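You operate a simulated robot arm through the tools that you are given. There is no shell and no other tool. Be economical: measure what you need, move in short steps, check, and stop when the job is done.

You run a simulated robot arm. Do the job below in one go: nothing can be reset, and whatever is moved stays where it is left.

Task
Swap the dirty grey filter for the green one and clip it in.
Fine: pump off, then plug in the grey cup, and blue valve shut before the white clip comes out; the grey filter goes in the right clear cup.

Only the result counts: the job must be done as asked and must still hold three seconds after the hand-in. Knocking over, shifting, dropping, spilling or breaking anything else fails it.

Robot
A 7-joint arm with a two-finger parallel gripper, fixed in place. Base frame: the origin is at the foot of the arm, x ahead of it, y to its left, z up; the work surface is at about z = 830. Units: mm, degrees, N and s.
Its first joint turns from -166.0 to 166.0 degrees. Payload 4.4 kg.
The TCP is the grasp point between the finger pads, 23 mm short of the fingertips. In the tool frame z runs along the fingers and y along their closing line. The gripper opens to 94 mm. The fingers are 38 mm wide and 10 mm thick; the gripper's body (54 by 96 mm) begins 39 mm behind the TCP.
Orientation is that of the tool frame in the base frame, as a unit quaternion [w, x, y, z]. With the fingers straight down and closing along the base's y, the tool's x points along the base's -x, its y along +y and its z along -z.

Tools
- The arm moves only by the tool move_arm. Its argument "deltas" is a list of rows, each a list of 7 numbers: the shift along the tool's x, y, z in mm, then the turn, a rotation vector about the tool's x, y, z in degrees, then the finger opening in mm, from 0 to 94. In form: [[x, y, z, rx, ry, rz, fingers], ...]. A call has 1 to 8 rows; each row shifts and turns the commanded pose from where the row before left it, along the tool's axes as they then stand. A row lasts 0.2 s, in which the tool goes at most 50 mm and 8.6 degrees; a call with a longer step from one row to the next is refused whole, and so is a gripper value outside its range. A pose out of reach is approached as far as the arm can. The call stops where the force on the tool passes 70 N (or 10 N more than at its start, if that is more) or the arm is blocked; 0.2 s more then pass. The fingers move at their own pace (about 72 mm/s each) and stop on an object; they squeeze with about 40 N. The grip force told is the motor's: it shows also when the fingers shut on nothing. Time passes only in rows, and 0.2 s behind the last, so rows that do not move let the fingers close. The reply holds the time, the measured pose of the TCP, the force on the tool along the base axes, the opening and the grip force, in the units named above and with some noise.
- Cameras (640 x 400 px; columns grow to the right, rows downward): "scene" is fixed at [50.4, 651.4, 1453.7]; the picture's right is [-0.15, -0.99, 0.00], its down [-0.53, 0.08, -0.84] and it looks along [0.83, -0.12, -0.54] (base axes); focal length 343 px, centre (320, 200). "wrist" rides on the gripper at [-39, 0, -44] in the tool frame; the picture's right is [0.00, -1.00, 0.00], its down [0.97, 0.00, -0.24] and it looks along [0.24, 0.00, 0.97] (tool axes); focal length 218 px, centre (320, 200). There is no depth. A picture from a camera that has moved, and an enlarged one, comes with that camera's place and axes in the base frame and with its lens.
- capture(camera): a new picture of that camera. No time passes.
- inspect(camera, box): a new picture of the part [left, top, right, bottom] of that camera's present view, enlarged. No time passes.
- sign_off(): hands the job in; it is judged then, once.

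Work in short steps. Places have to be worked out from the pictures, the camera data and where the tool is seen: move nearer, look again, correct. Check each grasp and each placing, and mend what went wrong. You have 120 turns and 64 pictures in all, those below and enlarged ones among them. Open the gripper and draw the arm clear of the work before you hand the job in, unless the task says otherwise; then end with one line.

The tools are called by a JSON object that holds its "api" and its "payload". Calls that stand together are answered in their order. move_arm: Moves the arm, as the interface text tells. Its arguments: {"type":"object","properties":{"deltas":{"type":"array"}},"required":["deltas"]} The other tools are called the same way: capture (camera) takes a picture; inspect (camera, box) takes an enlarged picture of a part of a camera's view; sign_off () hands the job in.

At the start:

```text
time_s: 0.0
position: [580.6, 550.7, 1157.4]
orientation: [0.0, -0.001, 1.0, 0.0]
contact_force: [0.0, 0.2, 0.0]
grip_width: 94.1
grasp_force: 0.1
```

scene: 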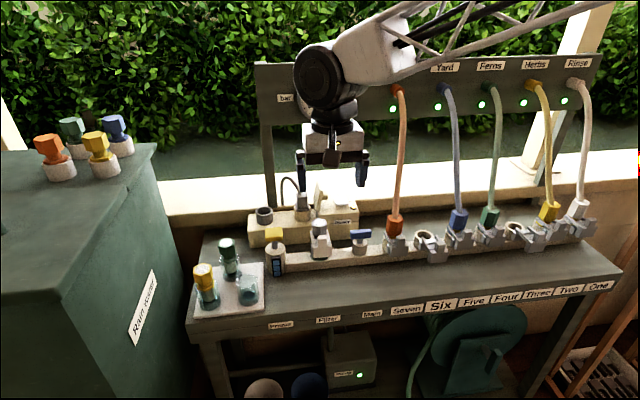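
wrist: 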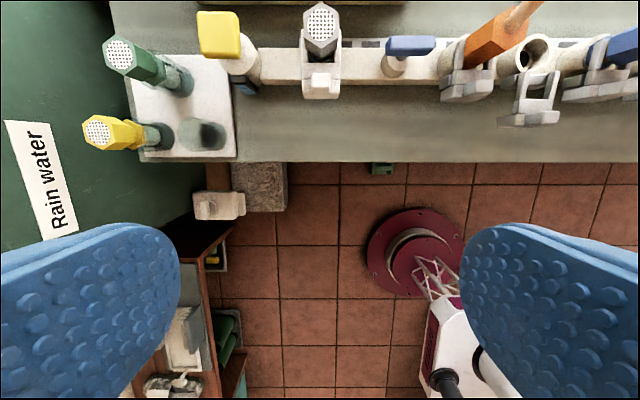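

I start by looking closely at the bench parts around the filter, pump and valves.

{"api": "inspect", "payload": {"camera": "scene", "box": [180, 170, 420, 320]}}

{"api": "inspect", "payload": {"camera": "wrist", "box": [80, 0, 480, 250]}}

{"api": "inspect", "payload": {"camera": "scene", "box": [240, 300, 480, 400]}}

```text
2.67 times, centred on (300, 245) of scene
camera zoom: at [50.4, 651.4, 1453.7], right [-0.15, -0.99, 0.0], down [-0.53, 0.08, -0.84], along [0.83, -0.12, -0.54], focal length 914 px, centre (373, 80)
```

zoom: 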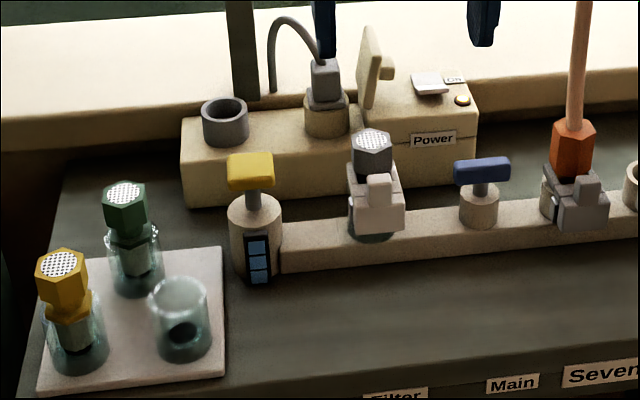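

```text
1.60 times, centred on (280, 125) of wrist
camera zoom: at [617.9, 552.1, 1202.1], right [0.0, -1.0, 0.0], down [-0.97, 0.0, 0.24], along [-0.24, 0.0, -0.97], focal length 349 px, centre (384, 320)
```

zoom: 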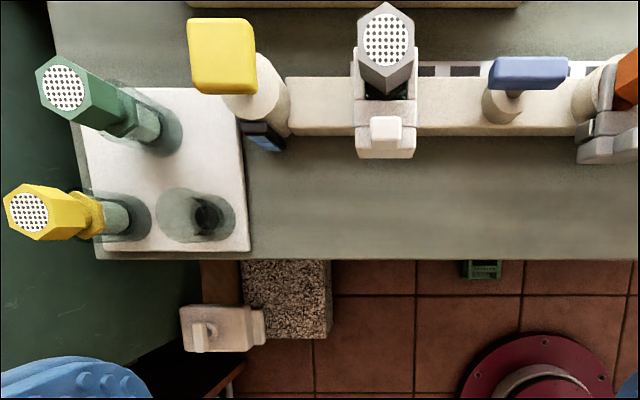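

```text
2.67 times, centred on (360, 350) of scene
camera zoom: at [50.4, 651.4, 1453.7], right [-0.15, -0.99, 0.0], down [-0.53, 0.08, -0.84], along [0.83, -0.12, -0.54], focal length 914 px, centre (213, -200)
```

zoom: 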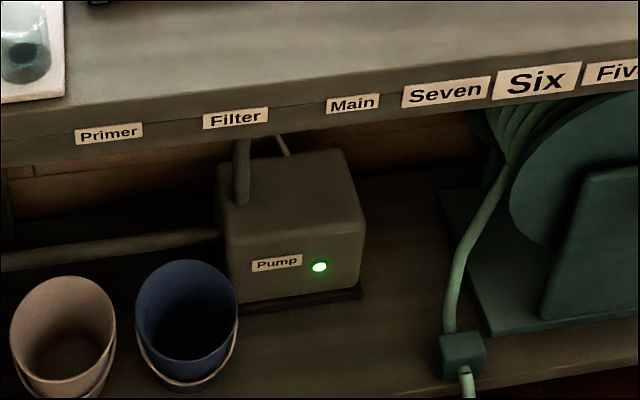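

The power box (switch, plug, grey cup) sits at about x 850. I move forward at the same height to view it.

{"api": "move_arm", "payload": {"deltas": [[-44, 0, 0, 0, 0, 0, 94], [-44, 0, 0, 0, 0, 0, 94], [-44, 0, 0, 0, 0, 0, 94], [-44, 0, 0, 0, 0, 0, 94], [-30, 0, 0, 0, 0, 0, 94]]}}

{"api": "capture", "payload": {"camera": "wrist"}}

{"api": "capture", "payload": {"camera": "scene"}}

```text
time_s: 1.2
position: [787.2, 551.5, 1159.0]
orientation: [0.0, -0.002, 1.0, 0.0]
contact_force: [0.2, 0.6, 0.0]
grip_width: 94.1
grasp_force: 0.1
```

```text
58 pictures are left
camera wrist: at [824.5, 552.6, 1202.5], right [0.0, -1.0, 0.0], down [-0.97, 0.0, 0.24], along [-0.24, 0.0, -0.97], focal length 218 px, centre (320, 200)
```

wrist: 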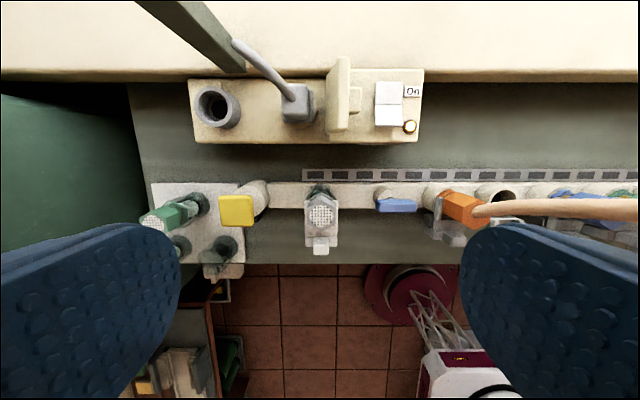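

```text
57 pictures are left
```

scene: 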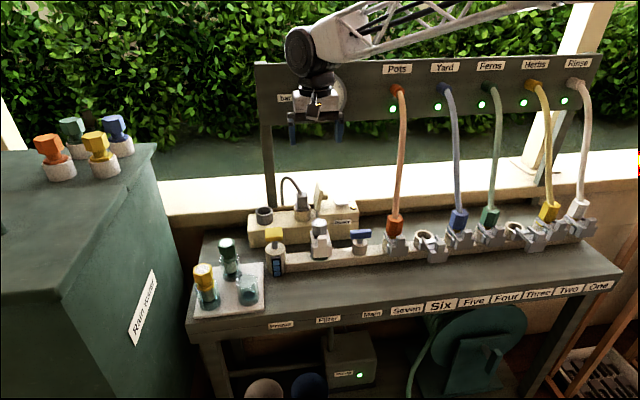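

{"api": "inspect", "payload": {"camera": "wrist", "box": [180, 40, 440, 260]}}

{"api": "inspect", "payload": {"camera": "scene", "box": [240, 165, 400, 265]}}

```text
1.82 times, centred on (310, 150) of wrist
camera zoom: at [824.5, 552.6, 1202.5], right [0.0, -1.0, 0.0], down [-0.97, 0.0, 0.24], along [-0.24, 0.0, -0.97], focal length 397 px, centre (338, 291)
```

zoom: 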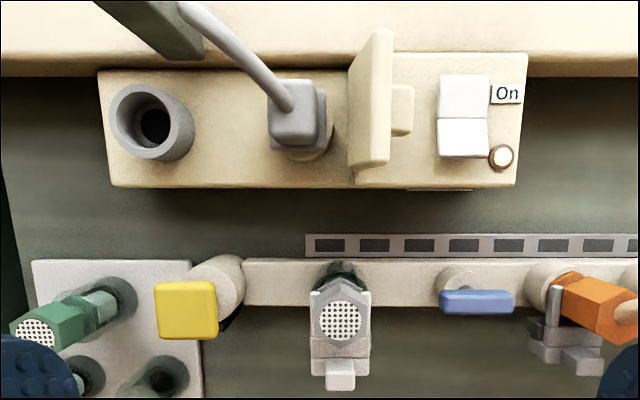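

```text
4.00 times, centred on (320, 215) of scene
camera zoom: at [50.4, 651.4, 1453.7], right [-0.15, -0.99, 0.0], down [-0.53, 0.08, -0.84], along [0.83, -0.12, -0.54], focal length 1372 px, centre (320, 140)
```

zoom: 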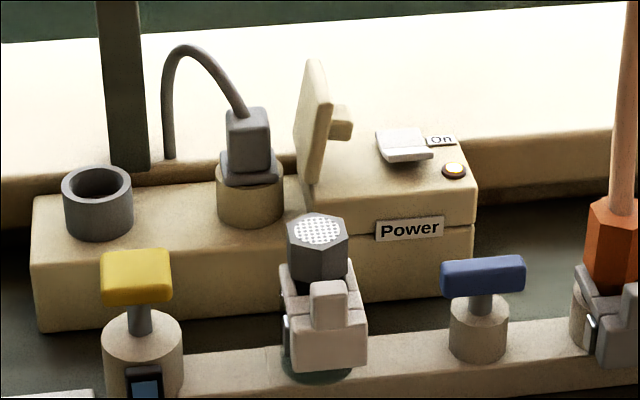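

Switch: rear half ("On") is pressed, front half raised at roughly (860, 467, 910). I close the fingers and go above its front edge.

{"api": "move_arm", "payload": {"deltas": [[-29, -40, 0, 0, 0, 0, 0], [-29, -45, 0, 0, 0, 0, 0], [0, 0, 50, 0, 0, 0, 0], [0, 0, 50, 0, 0, 0, 0], [0, 0, 50, 0, 0, 0, 0], [0, 0, 30, 0, 0, 0, 0]]}}

{"api": "inspect", "payload": {"camera": "scene", "box": [240, 165, 400, 265]}}

{"api": "capture", "payload": {"camera": "wrist"}}

```text
refused: row 2 steps farther than a row can; nothing moved
```

```text
4.00 times, centred on (320, 215) of scene
camera zoom: at [50.4, 651.4, 1453.7], right [-0.15, -0.99, 0.0], down [-0.53, 0.08, -0.84], along [0.83, -0.12, -0.54], focal length 1372 px, centre (320, 140)
```

zoom: 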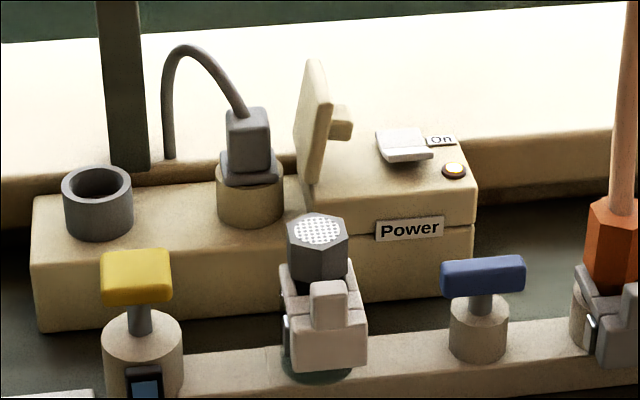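

```text
53 pictures are left
camera wrist: at [824.5, 552.6, 1202.5], right [0.0, -1.0, 0.0], down [-0.97, 0.0, 0.24], along [-0.24, 0.0, -0.97], focal length 218 px, centre (320, 200)
```

wrist: 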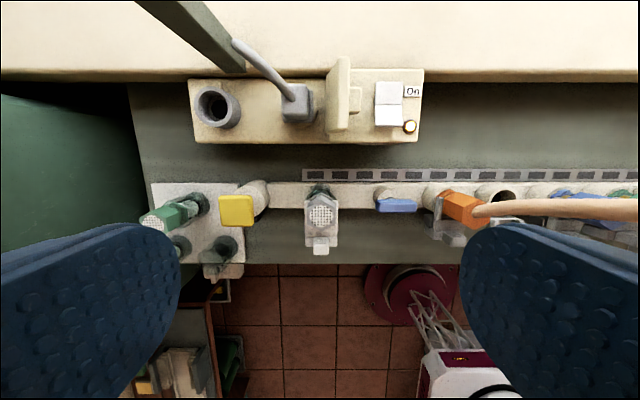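

The step was too long; I repeat with smaller rows.

{"api": "move_arm", "payload": {"deltas": [[-20, -30, 0, 0, 0, 0, 0], [-20, -30, 0, 0, 0, 0, 0], [-18, -26, 0, 0, 0, 0, 0], [0, 0, 48, 0, 0, 0, 0], [0, 0, 48, 0, 0, 0, 0], [0, 0, 48, 0, 0, 0, 0], [0, 0, 30, 0, 0, 0, 0]]}}

{"api": "inspect", "payload": {"camera": "scene", "box": [240, 165, 400, 265]}}

```text
time_s: 2.3
position: [841.9, 467.4, 1111.8]
orientation: [-0.001, -0.002, 1.0, 0.0]
contact_force: [-32.9, -4.5, -14.8]
grip_width: 0.0
grasp_force: 39.6
stopped in row 5: the force on the tool passed its limit (the readings are from after the stop); the commanded pose is now the measured one
```

```text
4.00 times, centred on (320, 215) of scene
camera zoom: at [50.4, 651.4, 1453.7], right [-0.15, -0.99, 0.0], down [-0.53, 0.08, -0.84], along [0.83, -0.12, -0.54], focal length 1372 px, centre (320, 140)
```

zoom: 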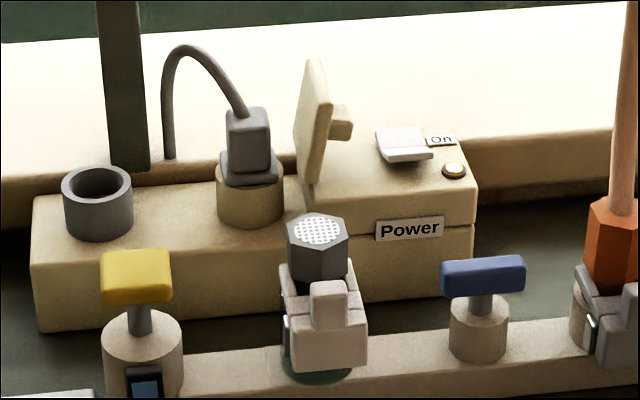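

The hand touched something that pushes it back towards the base, probably the board. I look at the whole scene.

{"api": "capture", "payload": {"camera": "scene"}}

{"api": "inspect", "payload": {"camera": "scene", "box": [240, 20, 440, 145]}}

```text
51 pictures are left
```

scene: 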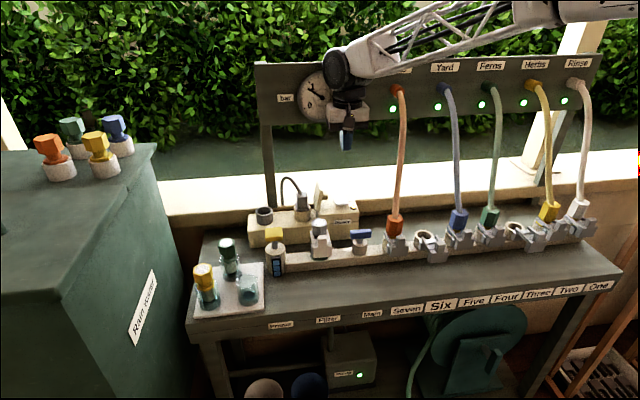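

```text
3.20 times, centred on (340, 82) of scene
camera zoom: at [50.4, 651.4, 1453.7], right [-0.15, -0.99, 0.0], down [-0.53, 0.08, -0.84], along [0.83, -0.12, -0.54], focal length 1097 px, centre (256, 576)
```

zoom: 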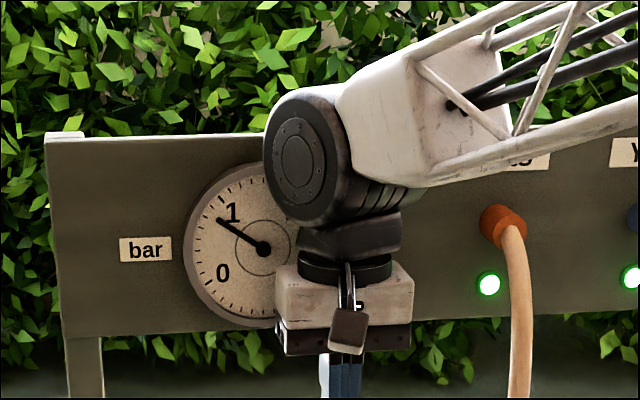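

The hand met the board/gauge at about x 890. I back off towards the base and tilt the tool forward about 34° so the hand stays clear of the board.

{"api": "move_arm", "payload": {"deltas": [[40, 0, -10, 0, 0, 0, 0], [45, 0, 0, 0, 0, 0, 0], [0, 0, 0, 0, -8.5, 0, 0], [0, 0, 0, 0, -8.5, 0, 0], [0, 0, 0, 0, -8.5, 0, 0], [0, 0, 0, 0, -8.5, 0, 0]]}}

{"api": "capture", "payload": {"camera": "scene"}}

{"api": "capture", "payload": {"camera": "wrist"}}

```text
time_s: 3.7
position: [758.1, 466.7, 1124.2]
orientation: [0.294, -0.001, 0.956, 0.002]
contact_force: [-0.1, -0.5, 0.7]
grip_width: 0.0
grasp_force: 39.9
```

```text
49 pictures are left
```

scene: 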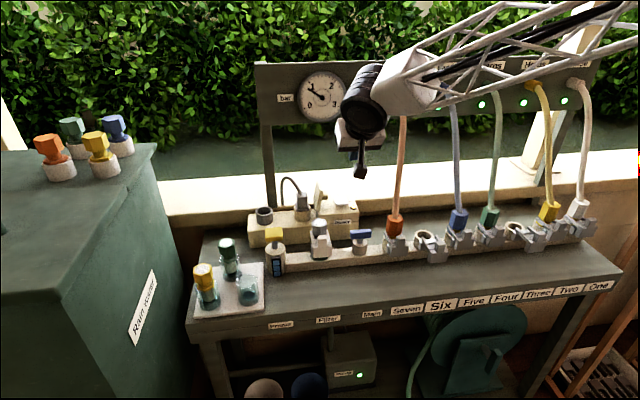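

```text
48 pictures are left
camera wrist: at [764.3, 467.4, 1182.3], right [0.0, -1.0, 0.0], down [-0.94, 0.0, -0.35], along [0.35, 0.01, -0.94], focal length 218 px, centre (320, 200)
```

wrist: 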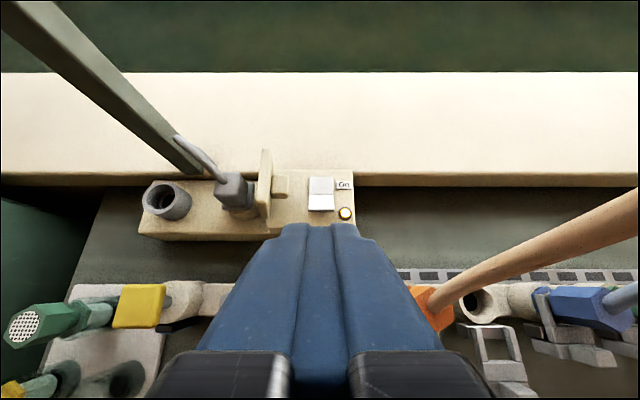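

Tilt is good and the rocker front half computes again to (861, 468, 910). I move along the fingers to just above it.

{"api": "move_arm", "payload": {"deltas": [[-1, 0, 43, 0, 0, 0, 0], [-1, 0, 43, 0, 0, 0, 0], [-1, 0, 43, 0, 0, 0, 0], [-1, 0, 42, 0, 0, 0, 0]]}}

{"api": "inspect", "payload": {"camera": "scene", "box": [240, 125, 440, 250]}}

{"api": "capture", "payload": {"camera": "wrist"}}

```text
time_s: 4.7
position: [857.2, 468.2, 986.5]
orientation: [0.295, -0.001, 0.956, 0.002]
contact_force: [0.6, -0.8, 1.0]
grip_width: 0.0
grasp_force: 40.3
```

```text
3.20 times, centred on (340, 188) of scene
camera zoom: at [50.4, 651.4, 1453.7], right [-0.15, -0.99, 0.0], down [-0.53, 0.08, -0.84], along [0.83, -0.12, -0.54], focal length 1097 px, centre (256, 240)
```

zoom: 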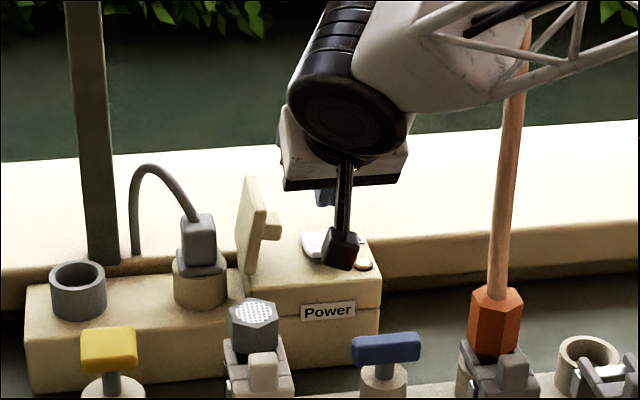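

```text
46 pictures are left
camera wrist: at [863.2, 468.3, 1045.1], right [0.0, -1.0, 0.0], down [-0.94, 0.0, -0.35], along [0.35, 0.01, -0.94], focal length 218 px, centre (320, 200)
```

wrist: 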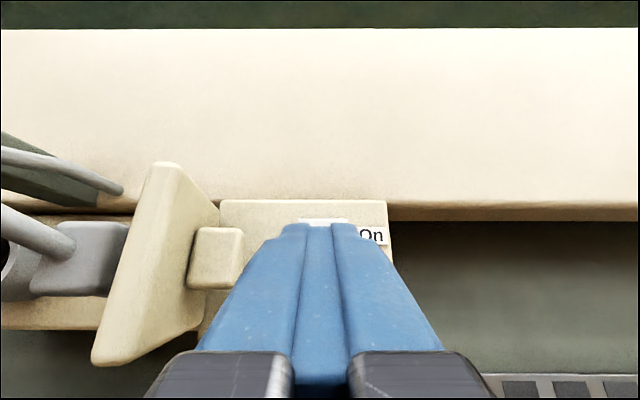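

Clear of the lid. I lower straight down slowly onto the rocker's front half.

{"api": "move_arm", "payload": {"deltas": [[11.2, 0, 16.5, 0, 0, 0, 0], [11.2, 0, 16.5, 0, 0, 0, 0], [2.2, 0, 3.3, 0, 0, 0, 0], [2.2, 0, 3.3, 0, 0, 0, 0], [2.2, 0, 3.3, 0, 0, 0, 0], [2.2, 0, 3.3, 0, 0, 0, 0], [2.2, 0, 3.3, 0, 0, 0, 0]]}}

{"api": "inspect", "payload": {"camera": "scene", "box": [280, 165, 400, 240]}}

```text
time_s: 6.0
position: [859.1, 469.5, 938.6]
orientation: [0.298, -0.001, 0.955, 0.005]
contact_force: [-1.5, -0.9, 4.1]
grip_width: 0.0
grasp_force: 39.7
stopped in row 6: the force on the tool passed its limit (the readings are from after the stop); the commanded pose is now the measured one
```

```text
5.33 times, centred on (340, 202) of scene
camera zoom: at [50.4, 651.4, 1453.7], right [-0.15, -0.99, 0.0], down [-0.53, 0.08, -0.84], along [0.83, -0.12, -0.54], focal length 1829 px, centre (213, 187)
```

zoom: 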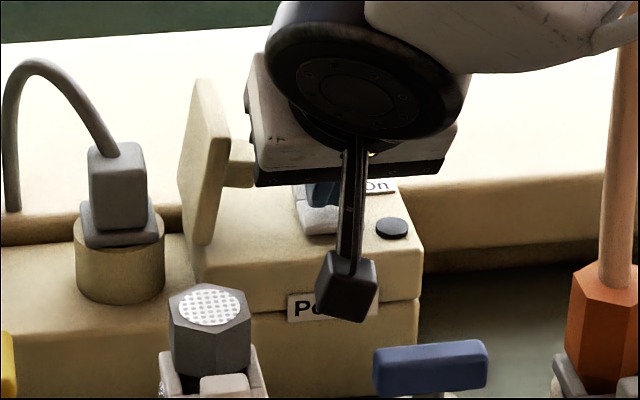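

The lamp went dark: pump off. I back away along the fingers and shift left to look at the plug and grey cup.

{"api": "move_arm", "payload": {"deltas": [[0, 0, -45, 0, 0, 0, 0], [0, 0, -45, 0, 0, 0, 0], [0, 0, -45, 0, 0, 0, 0], [0, 40, 0, 0, 0, 0, 60], [0, 40, 0, 0, 0, 0, 94], [0, 40, 0, 0, 0, 0, 94]]}}

{"api": "capture", "payload": {"camera": "wrist"}}

{"api": "inspect", "payload": {"camera": "scene", "box": [240, 165, 400, 265]}}

```text
time_s: 7.4
position: [783.2, 587.1, 1047.9]
orientation: [0.296, 0.0, 0.955, 0.003]
contact_force: [-0.5, 0.4, 0.8]
grip_width: 94.0
grasp_force: 0.1
```

```text
44 pictures are left
camera wrist: at [788.8, 587.6, 1107.0], right [0.0, -1.0, -0.01], down [-0.94, 0.0, -0.35], along [0.35, 0.01, -0.94], focal length 218 px, centre (320, 200)
```

wrist: 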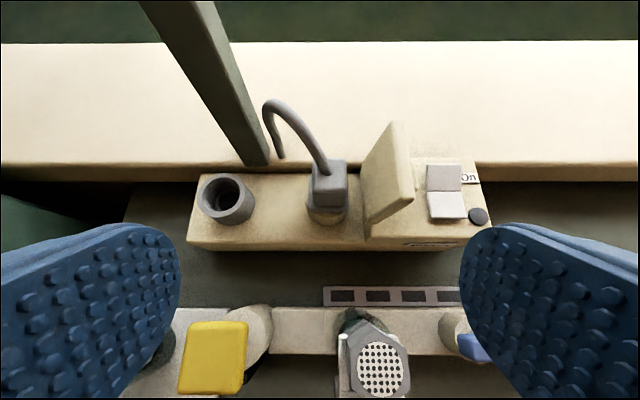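

```text
4.00 times, centred on (320, 215) of scene
camera zoom: at [50.4, 651.4, 1453.7], right [-0.15, -0.99, 0.0], down [-0.53, 0.08, -0.84], along [0.83, -0.12, -0.54], focal length 1372 px, centre (320, 140)
```

zoom: 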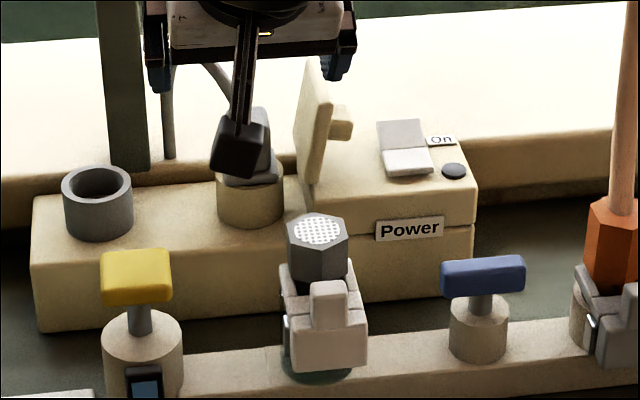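

{"api": "inspect", "payload": {"camera": "wrist", "box": [180, 90, 500, 290]}}

```text
2.00 times, centred on (340, 190) of wrist
camera zoom: at [788.8, 587.6, 1107.0], right [0.0, -1.0, -0.01], down [-0.94, 0.0, -0.35], along [0.35, 0.01, -0.94], focal length 436 px, centre (280, 220)
```

zoom: 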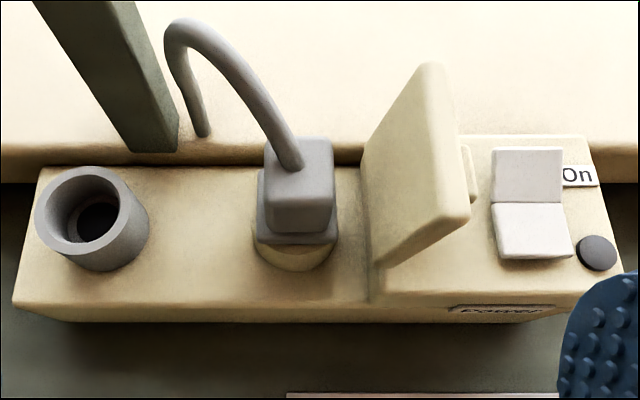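

Plug body is around (871, 583, 908–943), about 28 mm wide; the open lid's foot is at y≈547. I set the fingers to 46 mm and go to a pre-grasp along the tilted axis.

{"api": "move_arm", "payload": {"deltas": [[-2.3, -1.8, 43, 0, 0, 0, 46], [-2.3, -1.8, 43.7, 0, 0, 0, 46], [0, 0, 0, 0, 0, 0, 46]]}}

{"api": "capture", "payload": {"camera": "wrist"}}

```text
time_s: 8.2
position: [836.6, 585.2, 980.7]
orientation: [0.297, -0.001, 0.955, 0.004]
contact_force: [-0.3, 0.0, 0.0]
grip_width: 45.9
grasp_force: 0.0
```

```text
41 pictures are left
camera wrist: at [842.5, 585.2, 1037.6], right [0.0, -1.0, -0.01], down [-0.94, 0.0, -0.35], along [0.35, 0.01, -0.94], focal length 218 px, centre (320, 200)
```

wrist: 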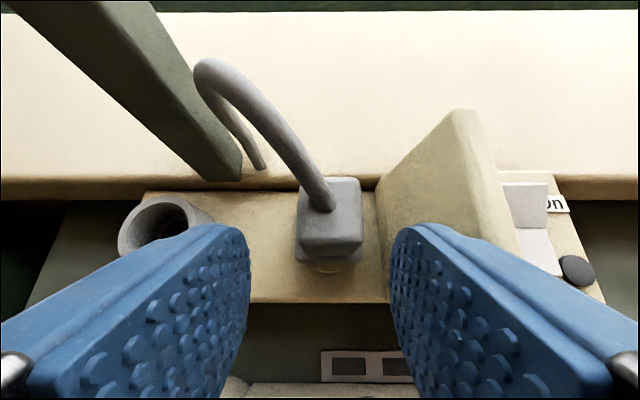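

The plug lies about 4 mm right of the finger centre. I correct y, narrow to 42 mm and advance onto it.

{"api": "move_arm", "payload": {"deltas": [[0, -3.8, 0, 0, 0, 0, 42], [0.5, 0, 17, 0, 0, 0, 42], [0.5, 0, 17, 0, 0, 0, 42], [0.5, 0, 16, 0, 0, 0, 42]]}}

{"api": "capture", "payload": {"camera": "wrist"}}

{"api": "inspect", "payload": {"camera": "scene", "box": [240, 165, 400, 265]}}

```text
time_s: 9.2
position: [861.5, 581.5, 940.2]
orientation: [0.297, 0.0, 0.955, 0.005]
contact_force: [-22.3, -1.4, 12.7]
grip_width: 42.1
grasp_force: 0.0
```

```text
40 pictures are left
camera wrist: at [868.0, 582.4, 998.9], right [0.0, -1.0, -0.01], down [-0.93, 0.0, -0.36], along [0.36, 0.01, -0.93], focal length 218 px, centre (320, 200)
```

wrist: 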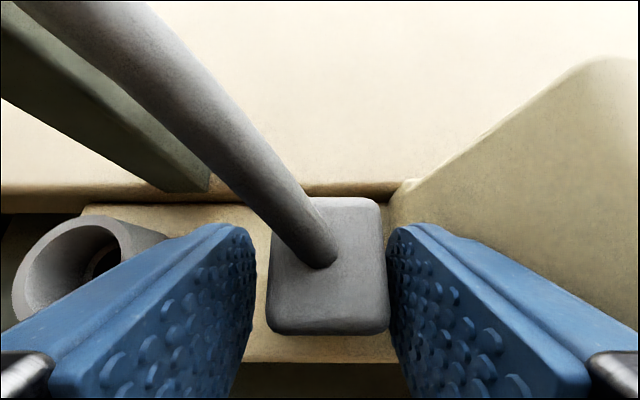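

```text
4.00 times, centred on (320, 215) of scene
camera zoom: at [50.4, 651.4, 1453.7], right [-0.15, -0.99, 0.0], down [-0.53, 0.08, -0.84], along [0.83, -0.12, -0.54], focal length 1372 px, centre (320, 140)
```

zoom: 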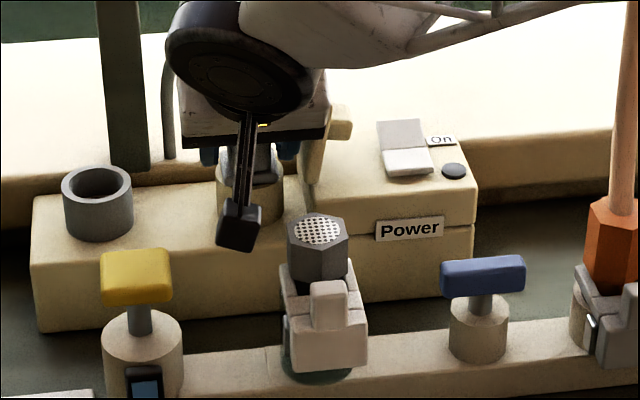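

The fingers straddle the plug; a slight push is felt (probably the cord against the hand). I close here.

{"api": "move_arm", "payload": {"deltas": [[0, -1, -2, 0, 0, 0, 20], [0, 0, 0, 0, 0, 0, 15], [0, 0, 0, 0, 0, 0, 15]]}}

```text
time_s: 10.0
position: [861.7, 580.4, 940.0]
orientation: [0.298, 0.0, 0.955, 0.004]
contact_force: [2.6, 0.1, 4.6]
grip_width: 29.2
grasp_force: 39.5
```

Gripped at 29 mm. I pull straight up.

{"api": "move_arm", "payload": {"deltas": [[-5.7, 0, -8.2, 0, 0, 0, 10], [-5.7, 0, -8.2, 0, 0, 0, 10], [-5.7, 0, -8.2, 0, 0, 0, 10], [-5.7, 0, -8.2, 0, 0, 0, 10], [-5.7, 0, -8.2, 0, 0, 0, 10], [-5.7, 0, -8.2, 0, 0, 0, 10]]}}

{"api": "inspect", "payload": {"camera": "scene", "box": [240, 125, 400, 265]}}

{"api": "capture", "payload": {"camera": "wrist"}}

```text
time_s: 11.4
position: [862.2, 580.1, 999.0]
orientation: [0.297, 0.0, 0.955, 0.003]
contact_force: [0.3, 0.5, -0.8]
grip_width: 29.1
grasp_force: 40.3
```

```text
2.86 times, centred on (320, 195) of scene
camera zoom: at [50.4, 651.4, 1453.7], right [-0.15, -0.99, 0.0], down [-0.53, 0.08, -0.84], along [0.83, -0.12, -0.54], focal length 980 px, centre (320, 214)
```

zoom: 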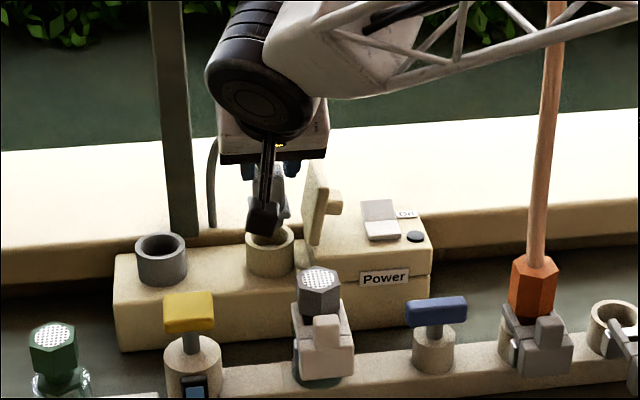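

```text
37 pictures are left
camera wrist: at [867.4, 580.3, 1058.2], right [0.0, -1.0, -0.01], down [-0.94, 0.0, -0.35], along [0.35, 0.01, -0.94], focal length 218 px, centre (320, 200)
```

wrist: 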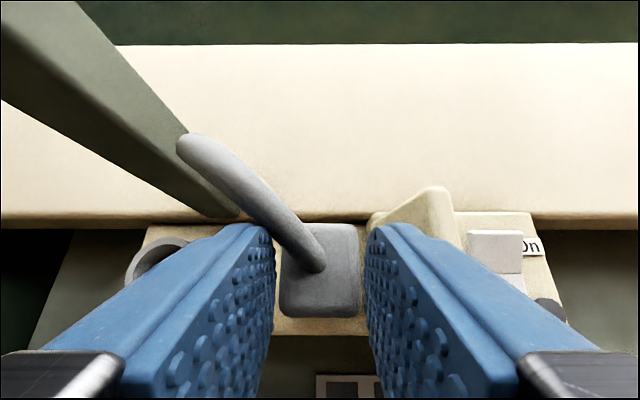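

The plug is out and hanging vertically. The grey cup is about 109–110 mm to the left at the same x; I raise slightly and move above it.

{"api": "move_arm", "payload": {"deltas": [[-5.7, 0, -8.2, 0, 0, 0, 10], [0, 37, 0, 0, 0, 0, 10], [0, 37, 0, 0, 0, 0, 10], [0, 35.5, 0, 0, 0, 0, 10], [0, 0, 0, 0, 0, 0, 10]]}}

{"api": "inspect", "payload": {"camera": "scene", "box": [220, 145, 340, 265]}}

{"api": "capture", "payload": {"camera": "wrist"}}

```text
time_s: 12.6
position: [860.3, 690.7, 1011.9]
orientation: [0.297, 0.0, 0.955, 0.004]
contact_force: [-0.2, -0.1, -0.1]
grip_width: 29.1
grasp_force: 39.9
```

```text
3.33 times, centred on (280, 205) of scene
camera zoom: at [50.4, 651.4, 1453.7], right [-0.15, -0.99, 0.0], down [-0.53, 0.08, -0.84], along [0.83, -0.12, -0.54], focal length 1143 px, centre (453, 183)
```

zoom: 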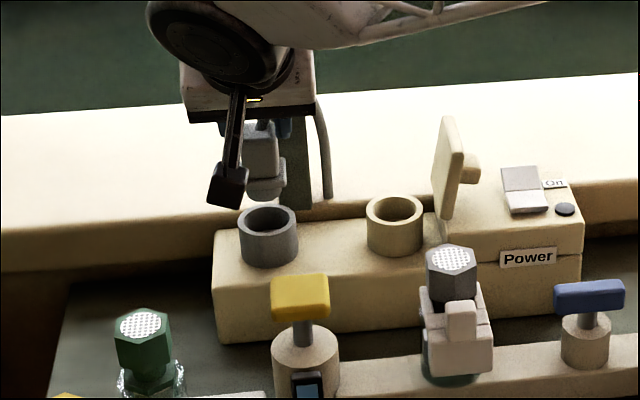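

```text
35 pictures are left
camera wrist: at [867.3, 690.2, 1069.5], right [0.0, -1.0, -0.01], down [-0.94, 0.0, -0.35], along [0.35, 0.01, -0.94], focal length 218 px, centre (320, 200)
```

wrist: 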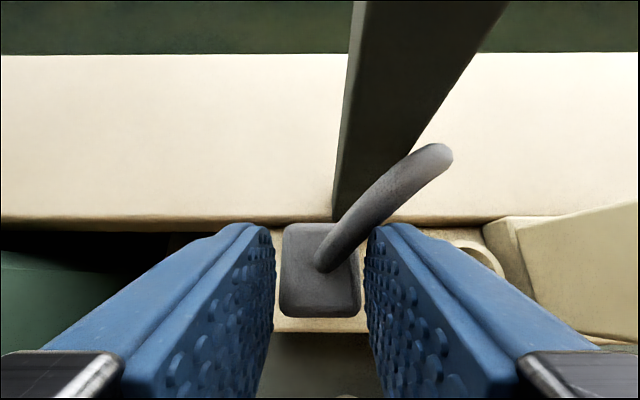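

{"api": "inspect", "payload": {"camera": "scene", "box": [250, 180, 330, 230]}}

```text
8.00 times, centred on (290, 205) of scene
camera zoom: at [50.4, 651.4, 1453.7], right [-0.15, -0.99, 0.0], down [-0.53, 0.08, -0.84], along [0.83, -0.12, -0.54], focal length 2743 px, centre (560, 160)
```

zoom: 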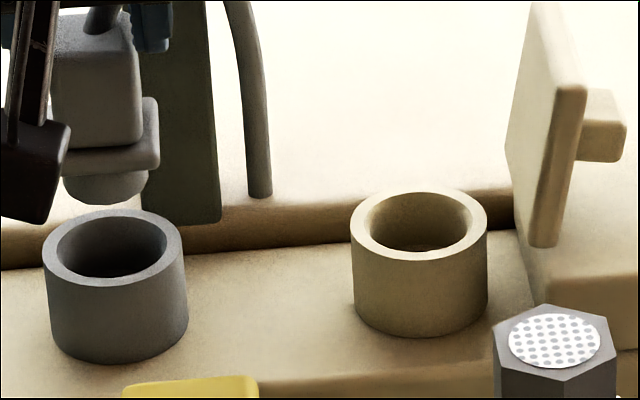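

Cup offset from the socket measures Δy≈109, Δx≈0. I fine-correct and lower vertically 70 mm.

{"api": "move_arm", "payload": {"deltas": [[-1.4, -1.5, 1, 0, 0, 0, 10], [6.8, 0, 9.9, 0, 0, 0, 10], [6.8, 0, 9.9, 0, 0, 0, 10], [6.8, 0, 9.9, 0, 0, 0, 10], [5.6, 0, 8.2, 0, 0, 0, 10]]}}

{"api": "inspect", "payload": {"camera": "scene", "box": [240, 165, 336, 225]}}

```text
time_s: 13.8
position: [862.8, 688.7, 968.4]
orientation: [0.299, 0.0, 0.954, 0.005]
contact_force: [-4.8, -3.3, 18.7]
grip_width: 29.1
grasp_force: 39.7
```

```text
6.67 times, centred on (288, 195) of scene
camera zoom: at [50.4, 651.4, 1453.7], right [-0.15, -0.99, 0.0], down [-0.53, 0.08, -0.84], along [0.83, -0.12, -0.54], focal length 2286 px, centre (533, 233)
```

zoom: 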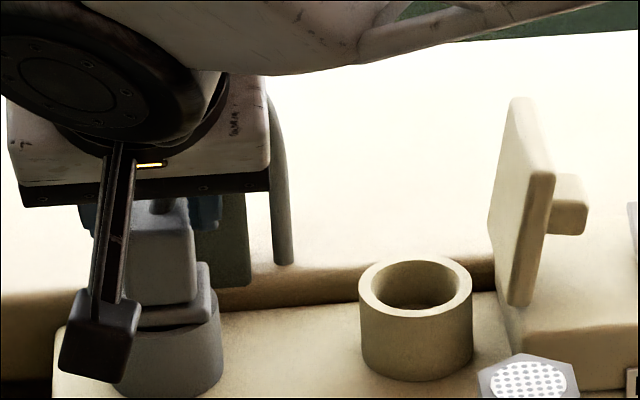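

The plug had slid in the grip, so the flange is now already at the cup rim and force shows it seated. I release and check.

{"api": "move_arm", "payload": {"deltas": [[0, 0, 0, 0, 0, 0, 46], [0, 0, 0, 0, 0, 0, 46], [0, 0, -20, 0, 0, 0, 46], [0, 0, -40, 0, 0, 0, 46], [0, 0, -40, 0, 0, 0, 60]]}}

{"api": "capture", "payload": {"camera": "wrist"}}

{"api": "inspect", "payload": {"camera": "scene", "box": [240, 165, 400, 265]}}

```text
time_s: 15.0
position: [804.4, 687.0, 1045.8]
orientation: [0.297, 0.0, 0.955, 0.003]
contact_force: [0.0, 0.2, -0.9]
grip_width: 59.8
grasp_force: 0.0
```

```text
32 pictures are left
camera wrist: at [811.0, 688.2, 1104.0], right [0.0, -1.0, -0.01], down [-0.94, 0.0, -0.35], along [0.35, 0.01, -0.94], focal length 218 px, centre (320, 200)
```

wrist: 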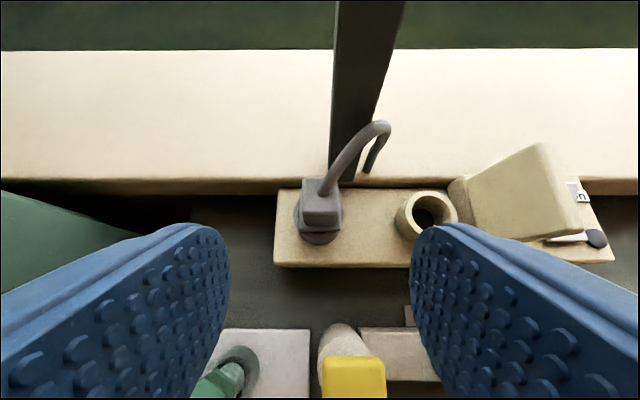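

```text
4.00 times, centred on (320, 215) of scene
camera zoom: at [50.4, 651.4, 1453.7], right [-0.15, -0.99, 0.0], down [-0.53, 0.08, -0.84], along [0.83, -0.12, -0.54], focal length 1372 px, centre (320, 140)
```

zoom: 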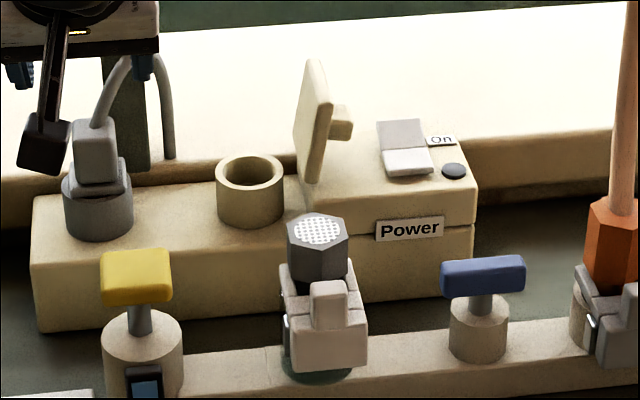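

The plug is parked upright in the grey cup. Next the blue valve, handle along the pipe (open) at about (740, 442, 895); I back off, return the tool to vertical and shift towards it.

{"api": "move_arm", "payload": {"deltas": [[13, -30, -31, 0, 0, 0, 60], [13, -30, -31, 0, 0, 0, 60], [13, -30, -30, 0, 0, 0, 60], [0, -39, 0, 0, 8.5, 0, 60], [0, -39, 0, 0, 8.5, 0, 60], [0, -39, 0, 0, 8.5, 0, 60], [0, -38, 0, 0, 8.5, 0, 60]]}}

{"api": "move_arm", "payload": {"deltas": [[0, 0, 0, 0, 0, -8.2, 60], [0, 0, 0, 0, 0, -8.2, 60], [0, 0, 0, 0, 0, -8.2, 60], [0, 0, 0, 0, 0, -8.2, 60], [0, 0, 0, 0, 0, -8.2, 60], [0, 0, 0, 0, 0, -8.2, 60], [0, 0, 0, 0, 0, -8.2, 60], [0, 0, 0, 0, 0, -8.2, 60]]}}

{"api": "capture", "payload": {"camera": "wrist"}}

```text
time_s: 16.6
position: [721.6, 441.4, 1099.7]
orientation: [0.004, -0.001, 1.0, 0.004]
contact_force: [0.1, -1.0, 1.2]
grip_width: 60.0
grasp_force: 0.1
```

```text
time_s: 18.4
position: [722.9, 441.7, 1098.6]
orientation: [0.007, -0.544, 0.839, 0.0]
contact_force: [1.5, -0.7, -0.1]
grip_width: 60.0
grasp_force: 0.0
```

```text
30 pictures are left
camera wrist: at [737.1, 477.7, 1143.6], right [0.91, -0.41, 0.01], down [-0.4, -0.89, 0.23], along [-0.09, -0.21, -0.97], focal length 218 px, centre (320, 200)
```

wrist: 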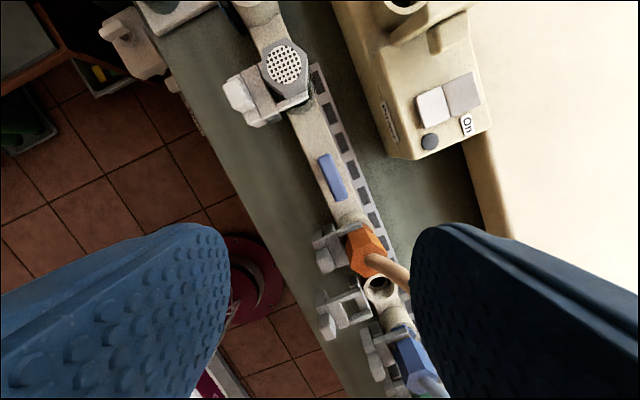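

Valve handle recomputed to (738, 443). I finish the quarter yaw, centre over it and descend to z≈965.

{"api": "move_arm", "payload": {"deltas": [[0, 0, 0, 0, 0, -8, 60], [0, 0, 0, 0, 0, -8, 60], [0, 0, 0, 0, 0, -8, 60], [-1.3, -15.5, 0, 0, 0, 0, 60], [0, 0, 45, 0, 0, 0, 56], [0, 0, 45, 0, 0, 0, 52], [0, 0, 44, 0, 0, 0, 50]]}}

{"api": "capture", "payload": {"camera": "wrist"}}

{"api": "capture", "payload": {"camera": "scene"}}

```text
time_s: 20.0
position: [740.3, 443.9, 967.2]
orientation: [0.007, -0.706, 0.708, -0.002]
contact_force: [0.4, -0.4, 0.9]
grip_width: 49.8
grasp_force: 0.1
```

```text
29 pictures are left
camera wrist: at [738.1, 482.9, 1010.7], right [1.0, 0.0, 0.01], down [-0.01, -0.97, 0.23], along [0.01, -0.23, -0.97], focal length 218 px, centre (320, 200)
```

wrist: 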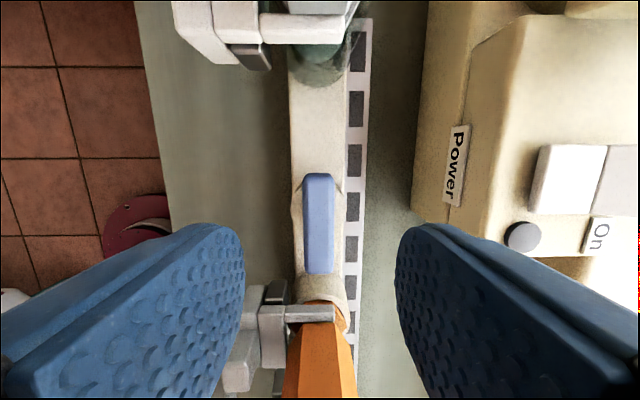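

```text
28 pictures are left
```

scene: 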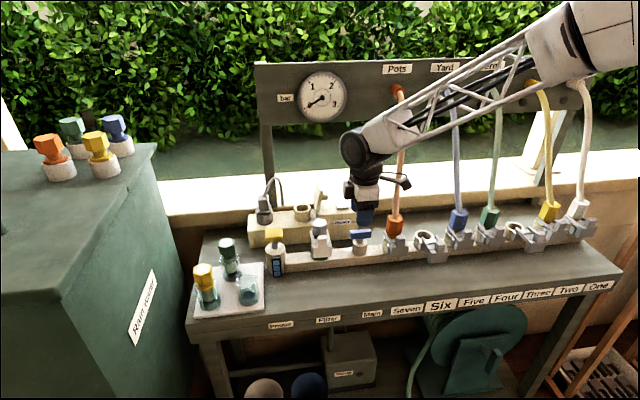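

Aligned over the handle. I descend to z≈906 and close on it.

{"api": "move_arm", "payload": {"deltas": [[0, 1, 25, 0, 0, 0, 50], [0, 0, 20, 0, 0, 0, 50], [0, 0, 16, 0, 0, 0, 50], [0, 0, 0, 0, 0, 0, 8], [0, 0, 0, 0, 0, 0, 8], [0, 0, 0, 0, 0, 0, 8]]}}

```text
time_s: 21.4
position: [740.0, 445.0, 904.6]
orientation: [0.007, -0.706, 0.709, -0.002]
contact_force: [21.7, 3.4, -4.0]
grip_width: 16.8
grasp_force: 45.6
```

Handle gripped (16.8 mm). I relieve the small side load and turn clockwise in part to feel it.

{"api": "move_arm", "payload": {"deltas": [[0, -1, 0, 0, 0, 0, 5], [0, 0, 0, 0, 0, 6, 5], [0, 0, 0, 0, 0, 6, 5], [0, 0, 0, 0, 0, 6, 5], [0, 0, 0, 0, 0, 6, 5]]}}

{"api": "inspect", "payload": {"camera": "scene", "box": [320, 190, 440, 265]}}

```text
time_s: 22.6
position: [740.8, 443.7, 905.1]
orientation: [0.007, -0.543, 0.84, 0.0]
contact_force: [29.2, -18.3, -1.9]
grip_width: 17.1
grasp_force: 44.7
```

```text
5.33 times, centred on (380, 228) of scene
camera zoom: at [50.4, 651.4, 1453.7], right [-0.15, -0.99, 0.0], down [-0.53, 0.08, -0.84], along [0.83, -0.12, -0.54], focal length 1829 px, centre (0, 53)
```

zoom: 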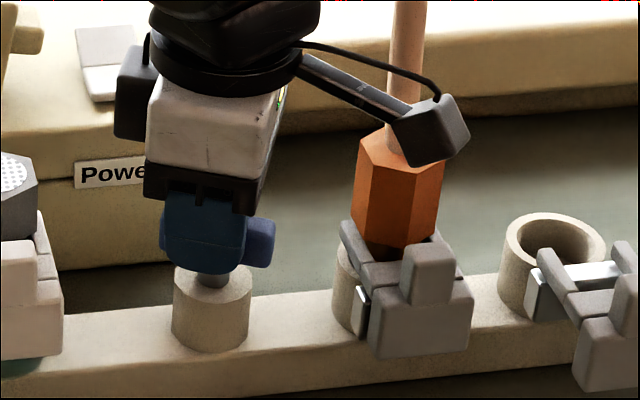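

The handle follows. Side load suggests the stem axis is slightly +x; I correct 1.5 mm and continue turning.

{"api": "move_arm", "payload": {"deltas": [[0.3, -1.8, 0, 0, 0, 0, 5], [0, 0, 0, 0, 0, 8, 5], [0, 0, 0, 0, 0, 8, 5], [0, 0, 0, 0, 0, 8, 5], [0, 0, 0, 0, 0, 8, 5]]}}

```text
time_s: 23.8
position: [743.5, 443.6, 904.5]
orientation: [0.006, -0.289, 0.957, 0.001]
contact_force: [42.5, -29.0, -5.4]
grip_width: 16.8
grasp_force: 44.8
```

The load is rising; I look before turning further.

{"api": "inspect", "payload": {"camera": "scene", "box": [310, 170, 440, 265]}}

{"api": "capture", "payload": {"camera": "wrist"}}

```text
4.21 times, centred on (375, 218) of scene
camera zoom: at [50.4, 651.4, 1453.7], right [-0.15, -0.99, 0.0], down [-0.53, 0.08, -0.84], along [0.83, -0.12, -0.54], focal length 1444 px, centre (88, 126)
```

zoom: 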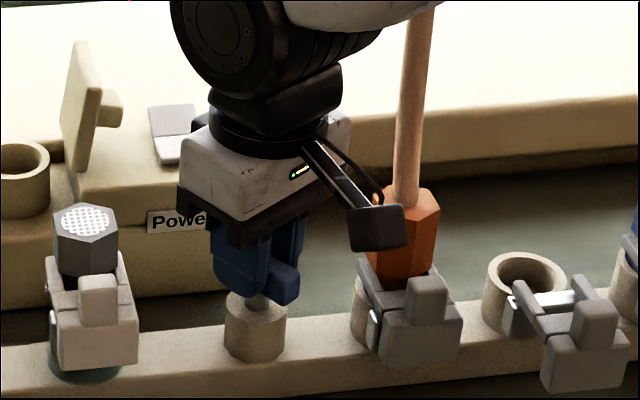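

```text
25 pictures are left
camera wrist: at [773.8, 464.4, 948.7], right [0.55, -0.83, 0.0], down [-0.81, -0.54, 0.23], along [-0.19, -0.13, -0.97], focal length 218 px, centre (320, 200)
```

wrist: 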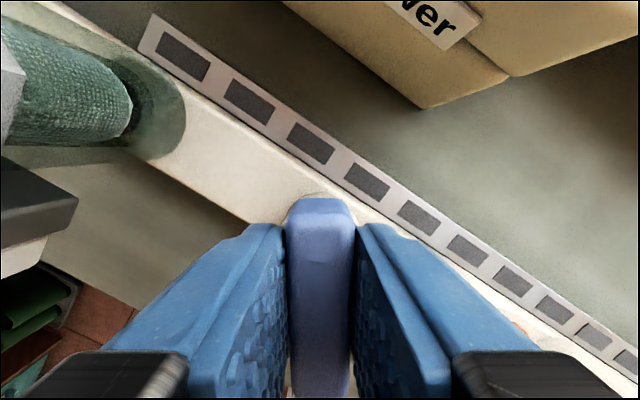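

The handle follows the hand fully (about 56° done). The load is sideways to the handle, meaning the axis lies slightly to −y; I correct and continue.

{"api": "move_arm", "payload": {"deltas": [[0.6, -2.2, 0, 0, 0, 0, 5], [0, 0, 0, 0, 0, 0, 5]]}}

{"api": "move_arm", "payload": {"deltas": [[0, 0, 0, 0, 0, 6, 5], [0, 0, 0, 0, 0, 6, 5]]}}

```text
time_s: 24.4
position: [742.6, 442.0, 904.0]
orientation: [0.007, -0.29, 0.957, 0.002]
contact_force: [43.1, 1.4, -10.9]
grip_width: 17.1
grasp_force: 45.0
```

```text
time_s: 25.0
position: [742.3, 442.6, 904.3]
orientation: [0.007, -0.189, 0.982, 0.002]
contact_force: [37.4, -5.3, -6.1]
grip_width: 17.1
grasp_force: 44.8
```

{"api": "move_arm", "payload": {"deltas": [[-1.8, -0.9, 0, 0, 0, 0, 5], [0, 0, 0, 0, 0, 7.4, 5], [0, 0, 0, 0, 0, 7.4, 5]]}}

{"api": "move_arm", "payload": {"deltas": [[0, 0, 0, 0, 0, 7.4, 5], [0, 0, 0, 0, 0, 2, 5], [0, 0, 0, 0, 0, 0, 5]]}}

{"api": "inspect", "payload": {"camera": "scene", "box": [310, 170, 440, 265]}}

```text
time_s: 25.8
position: [742.8, 441.0, 904.5]
orientation: [0.005, -0.06, 0.998, 0.003]
contact_force: [-28.0, -31.3, 19.7]
grip_width: 17.1
grasp_force: 45.0
```

```text
time_s: 26.6
position: [743.6, 440.0, 904.5]
orientation: [0.005, 0.022, 1.0, 0.003]
contact_force: [-30.2, -50.8, 14.3]
grip_width: 18.2
grasp_force: 45.4
```

```text
4.21 times, centred on (375, 218) of scene
camera zoom: at [50.4, 651.4, 1453.7], right [-0.15, -0.99, 0.0], down [-0.53, 0.08, -0.84], along [0.83, -0.12, -0.54], focal length 1444 px, centre (88, 126)
```

zoom: 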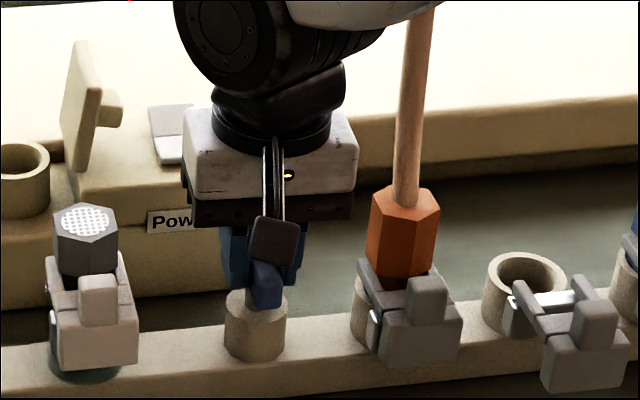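

The handle is across the pipe and the grip widened slightly: it is at its stop. I release and rise.

{"api": "move_arm", "payload": {"deltas": [[0, 0, 0, 0, 0, 0, 40], [0, 0, 0, 0, 0, 0, 40], [0, 0, -30, 0, 0, 0, 50], [0, 0, -45, 0, 0, 0, 60], [0, 0, -45, 0, 0, 0, 60]]}}

{"api": "capture", "payload": {"camera": "wrist"}}

```text
time_s: 27.8
position: [742.9, 439.7, 1023.0]
orientation: [0.004, 0.021, 1.0, 0.003]
contact_force: [-0.4, -0.4, 0.0]
grip_width: 60.2
grasp_force: 0.0
```

```text
23 pictures are left
camera wrist: at [780.2, 439.5, 1067.6], right [-0.04, -1.0, -0.01], down [-0.97, 0.04, 0.23], along [-0.23, 0.02, -0.97], focal length 218 px, centre (320, 200)
```

wrist: 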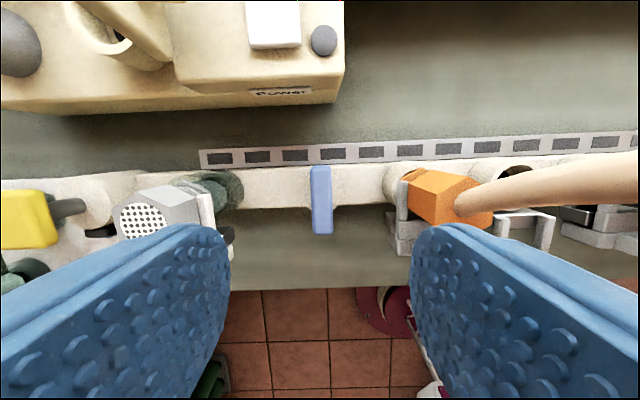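

The blue valve is across the pipe (shut). Now I move over the filter to examine the white clip.

{"api": "move_arm", "payload": {"deltas": [[0, 38, 0, 0, 0, -2.6, 94], [0, 38, 0, 0, 0, 0, 94], [0, 35, 0, 0, 0, 0, 94]]}}

{"api": "inspect", "payload": {"camera": "wrist", "box": [200, 120, 440, 270]}}

{"api": "inspect", "payload": {"camera": "scene", "box": [300, 205, 460, 265]}}

```text
time_s: 28.6
position: [744.3, 550.2, 1025.0]
orientation: [0.006, -0.002, 1.0, 0.004]
contact_force: [-0.8, -0.7, 0.3]
grip_width: 93.8
grasp_force: 0.1
```

```text
2.67 times, centred on (320, 195) of wrist
camera zoom: at [781.9, 551.3, 1069.2], right [0.0, -1.0, -0.01], down [-0.97, 0.0, 0.23], along [-0.23, 0.01, -0.97], focal length 582 px, centre (320, 213)
```

zoom: 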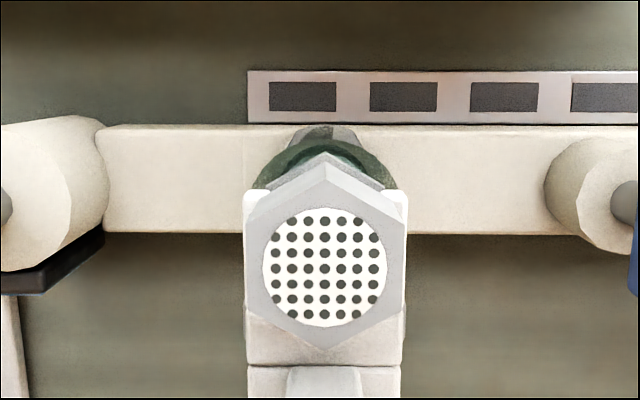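

```text
4.00 times, centred on (380, 235) of scene
camera zoom: at [50.4, 651.4, 1453.7], right [-0.15, -0.99, 0.0], down [-0.53, 0.08, -0.84], along [0.83, -0.12, -0.54], focal length 1372 px, centre (80, 60)
```

zoom: 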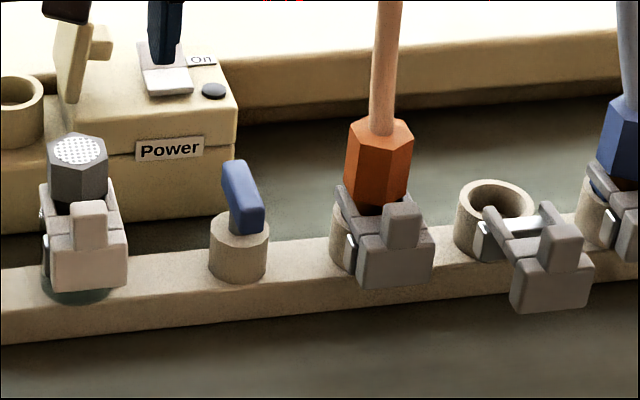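

Clip: block with an upright tab at about (688, 552), tab top z≈934; filter centre ≈(738, 552), top ≈940. The empty neighbour shows the clip slides towards the base. I go above the tab.

{"api": "move_arm", "payload": {"deltas": [[29, 0.7, 0, 0, 0, 0, 50], [29, 0.6, 0, 0, 0, 0, 44], [0, 0, 20, 0, 0, 0, 44], [0, 0, 15, 0, 0, 0, 44]]}}

{"api": "capture", "payload": {"camera": "wrist"}}

```text
time_s: 29.6
position: [687.0, 552.1, 988.3]
orientation: [0.005, -0.001, 1.0, 0.004]
contact_force: [-1.1, 0.3, -0.1]
grip_width: 43.8
grasp_force: 0.0
```

```text
20 pictures are left
camera wrist: at [723.9, 553.3, 1033.1], right [0.0, -1.0, -0.01], down [-0.97, 0.0, 0.23], along [-0.23, 0.01, -0.97], focal length 218 px, centre (320, 200)
```

wrist: 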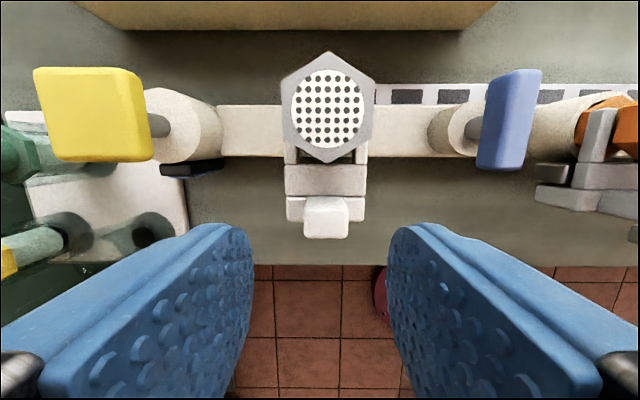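

Tab refines to (698, 551), 22 mm wide. I lower the fingers around it and close.

{"api": "move_arm", "payload": {"deltas": [[-6, -1.2, 0, 0, 0, 0, 44], [0, 0, 25, 0, 0, 0, 44], [0, 0, 18, 0, 0, 0, 44], [0, 0, 8, 0, 0, 0, 44], [0, 0, 0, 0, 0, 0, 12], [0, 0, 0, 0, 0, 0, 12]]}}

{"api": "inspect", "payload": {"camera": "scene", "box": [280, 195, 400, 270]}}

```text
time_s: 31.0
position: [693.4, 550.8, 938.6]
orientation: [0.005, -0.003, 1.0, 0.003]
contact_force: [-2.1, -26.6, 1.1]
grip_width: 23.7
grasp_force: 13.1
```

```text
5.33 times, centred on (340, 232) of scene
camera zoom: at [50.4, 651.4, 1453.7], right [-0.15, -0.99, 0.0], down [-0.53, 0.08, -0.84], along [0.83, -0.12, -0.54], focal length 1829 px, centre (213, 27)
```

zoom: 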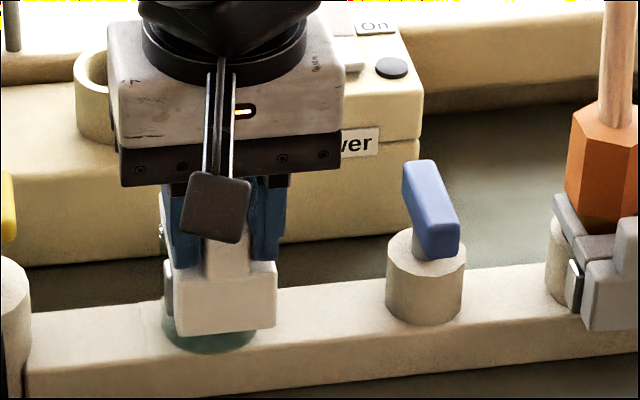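

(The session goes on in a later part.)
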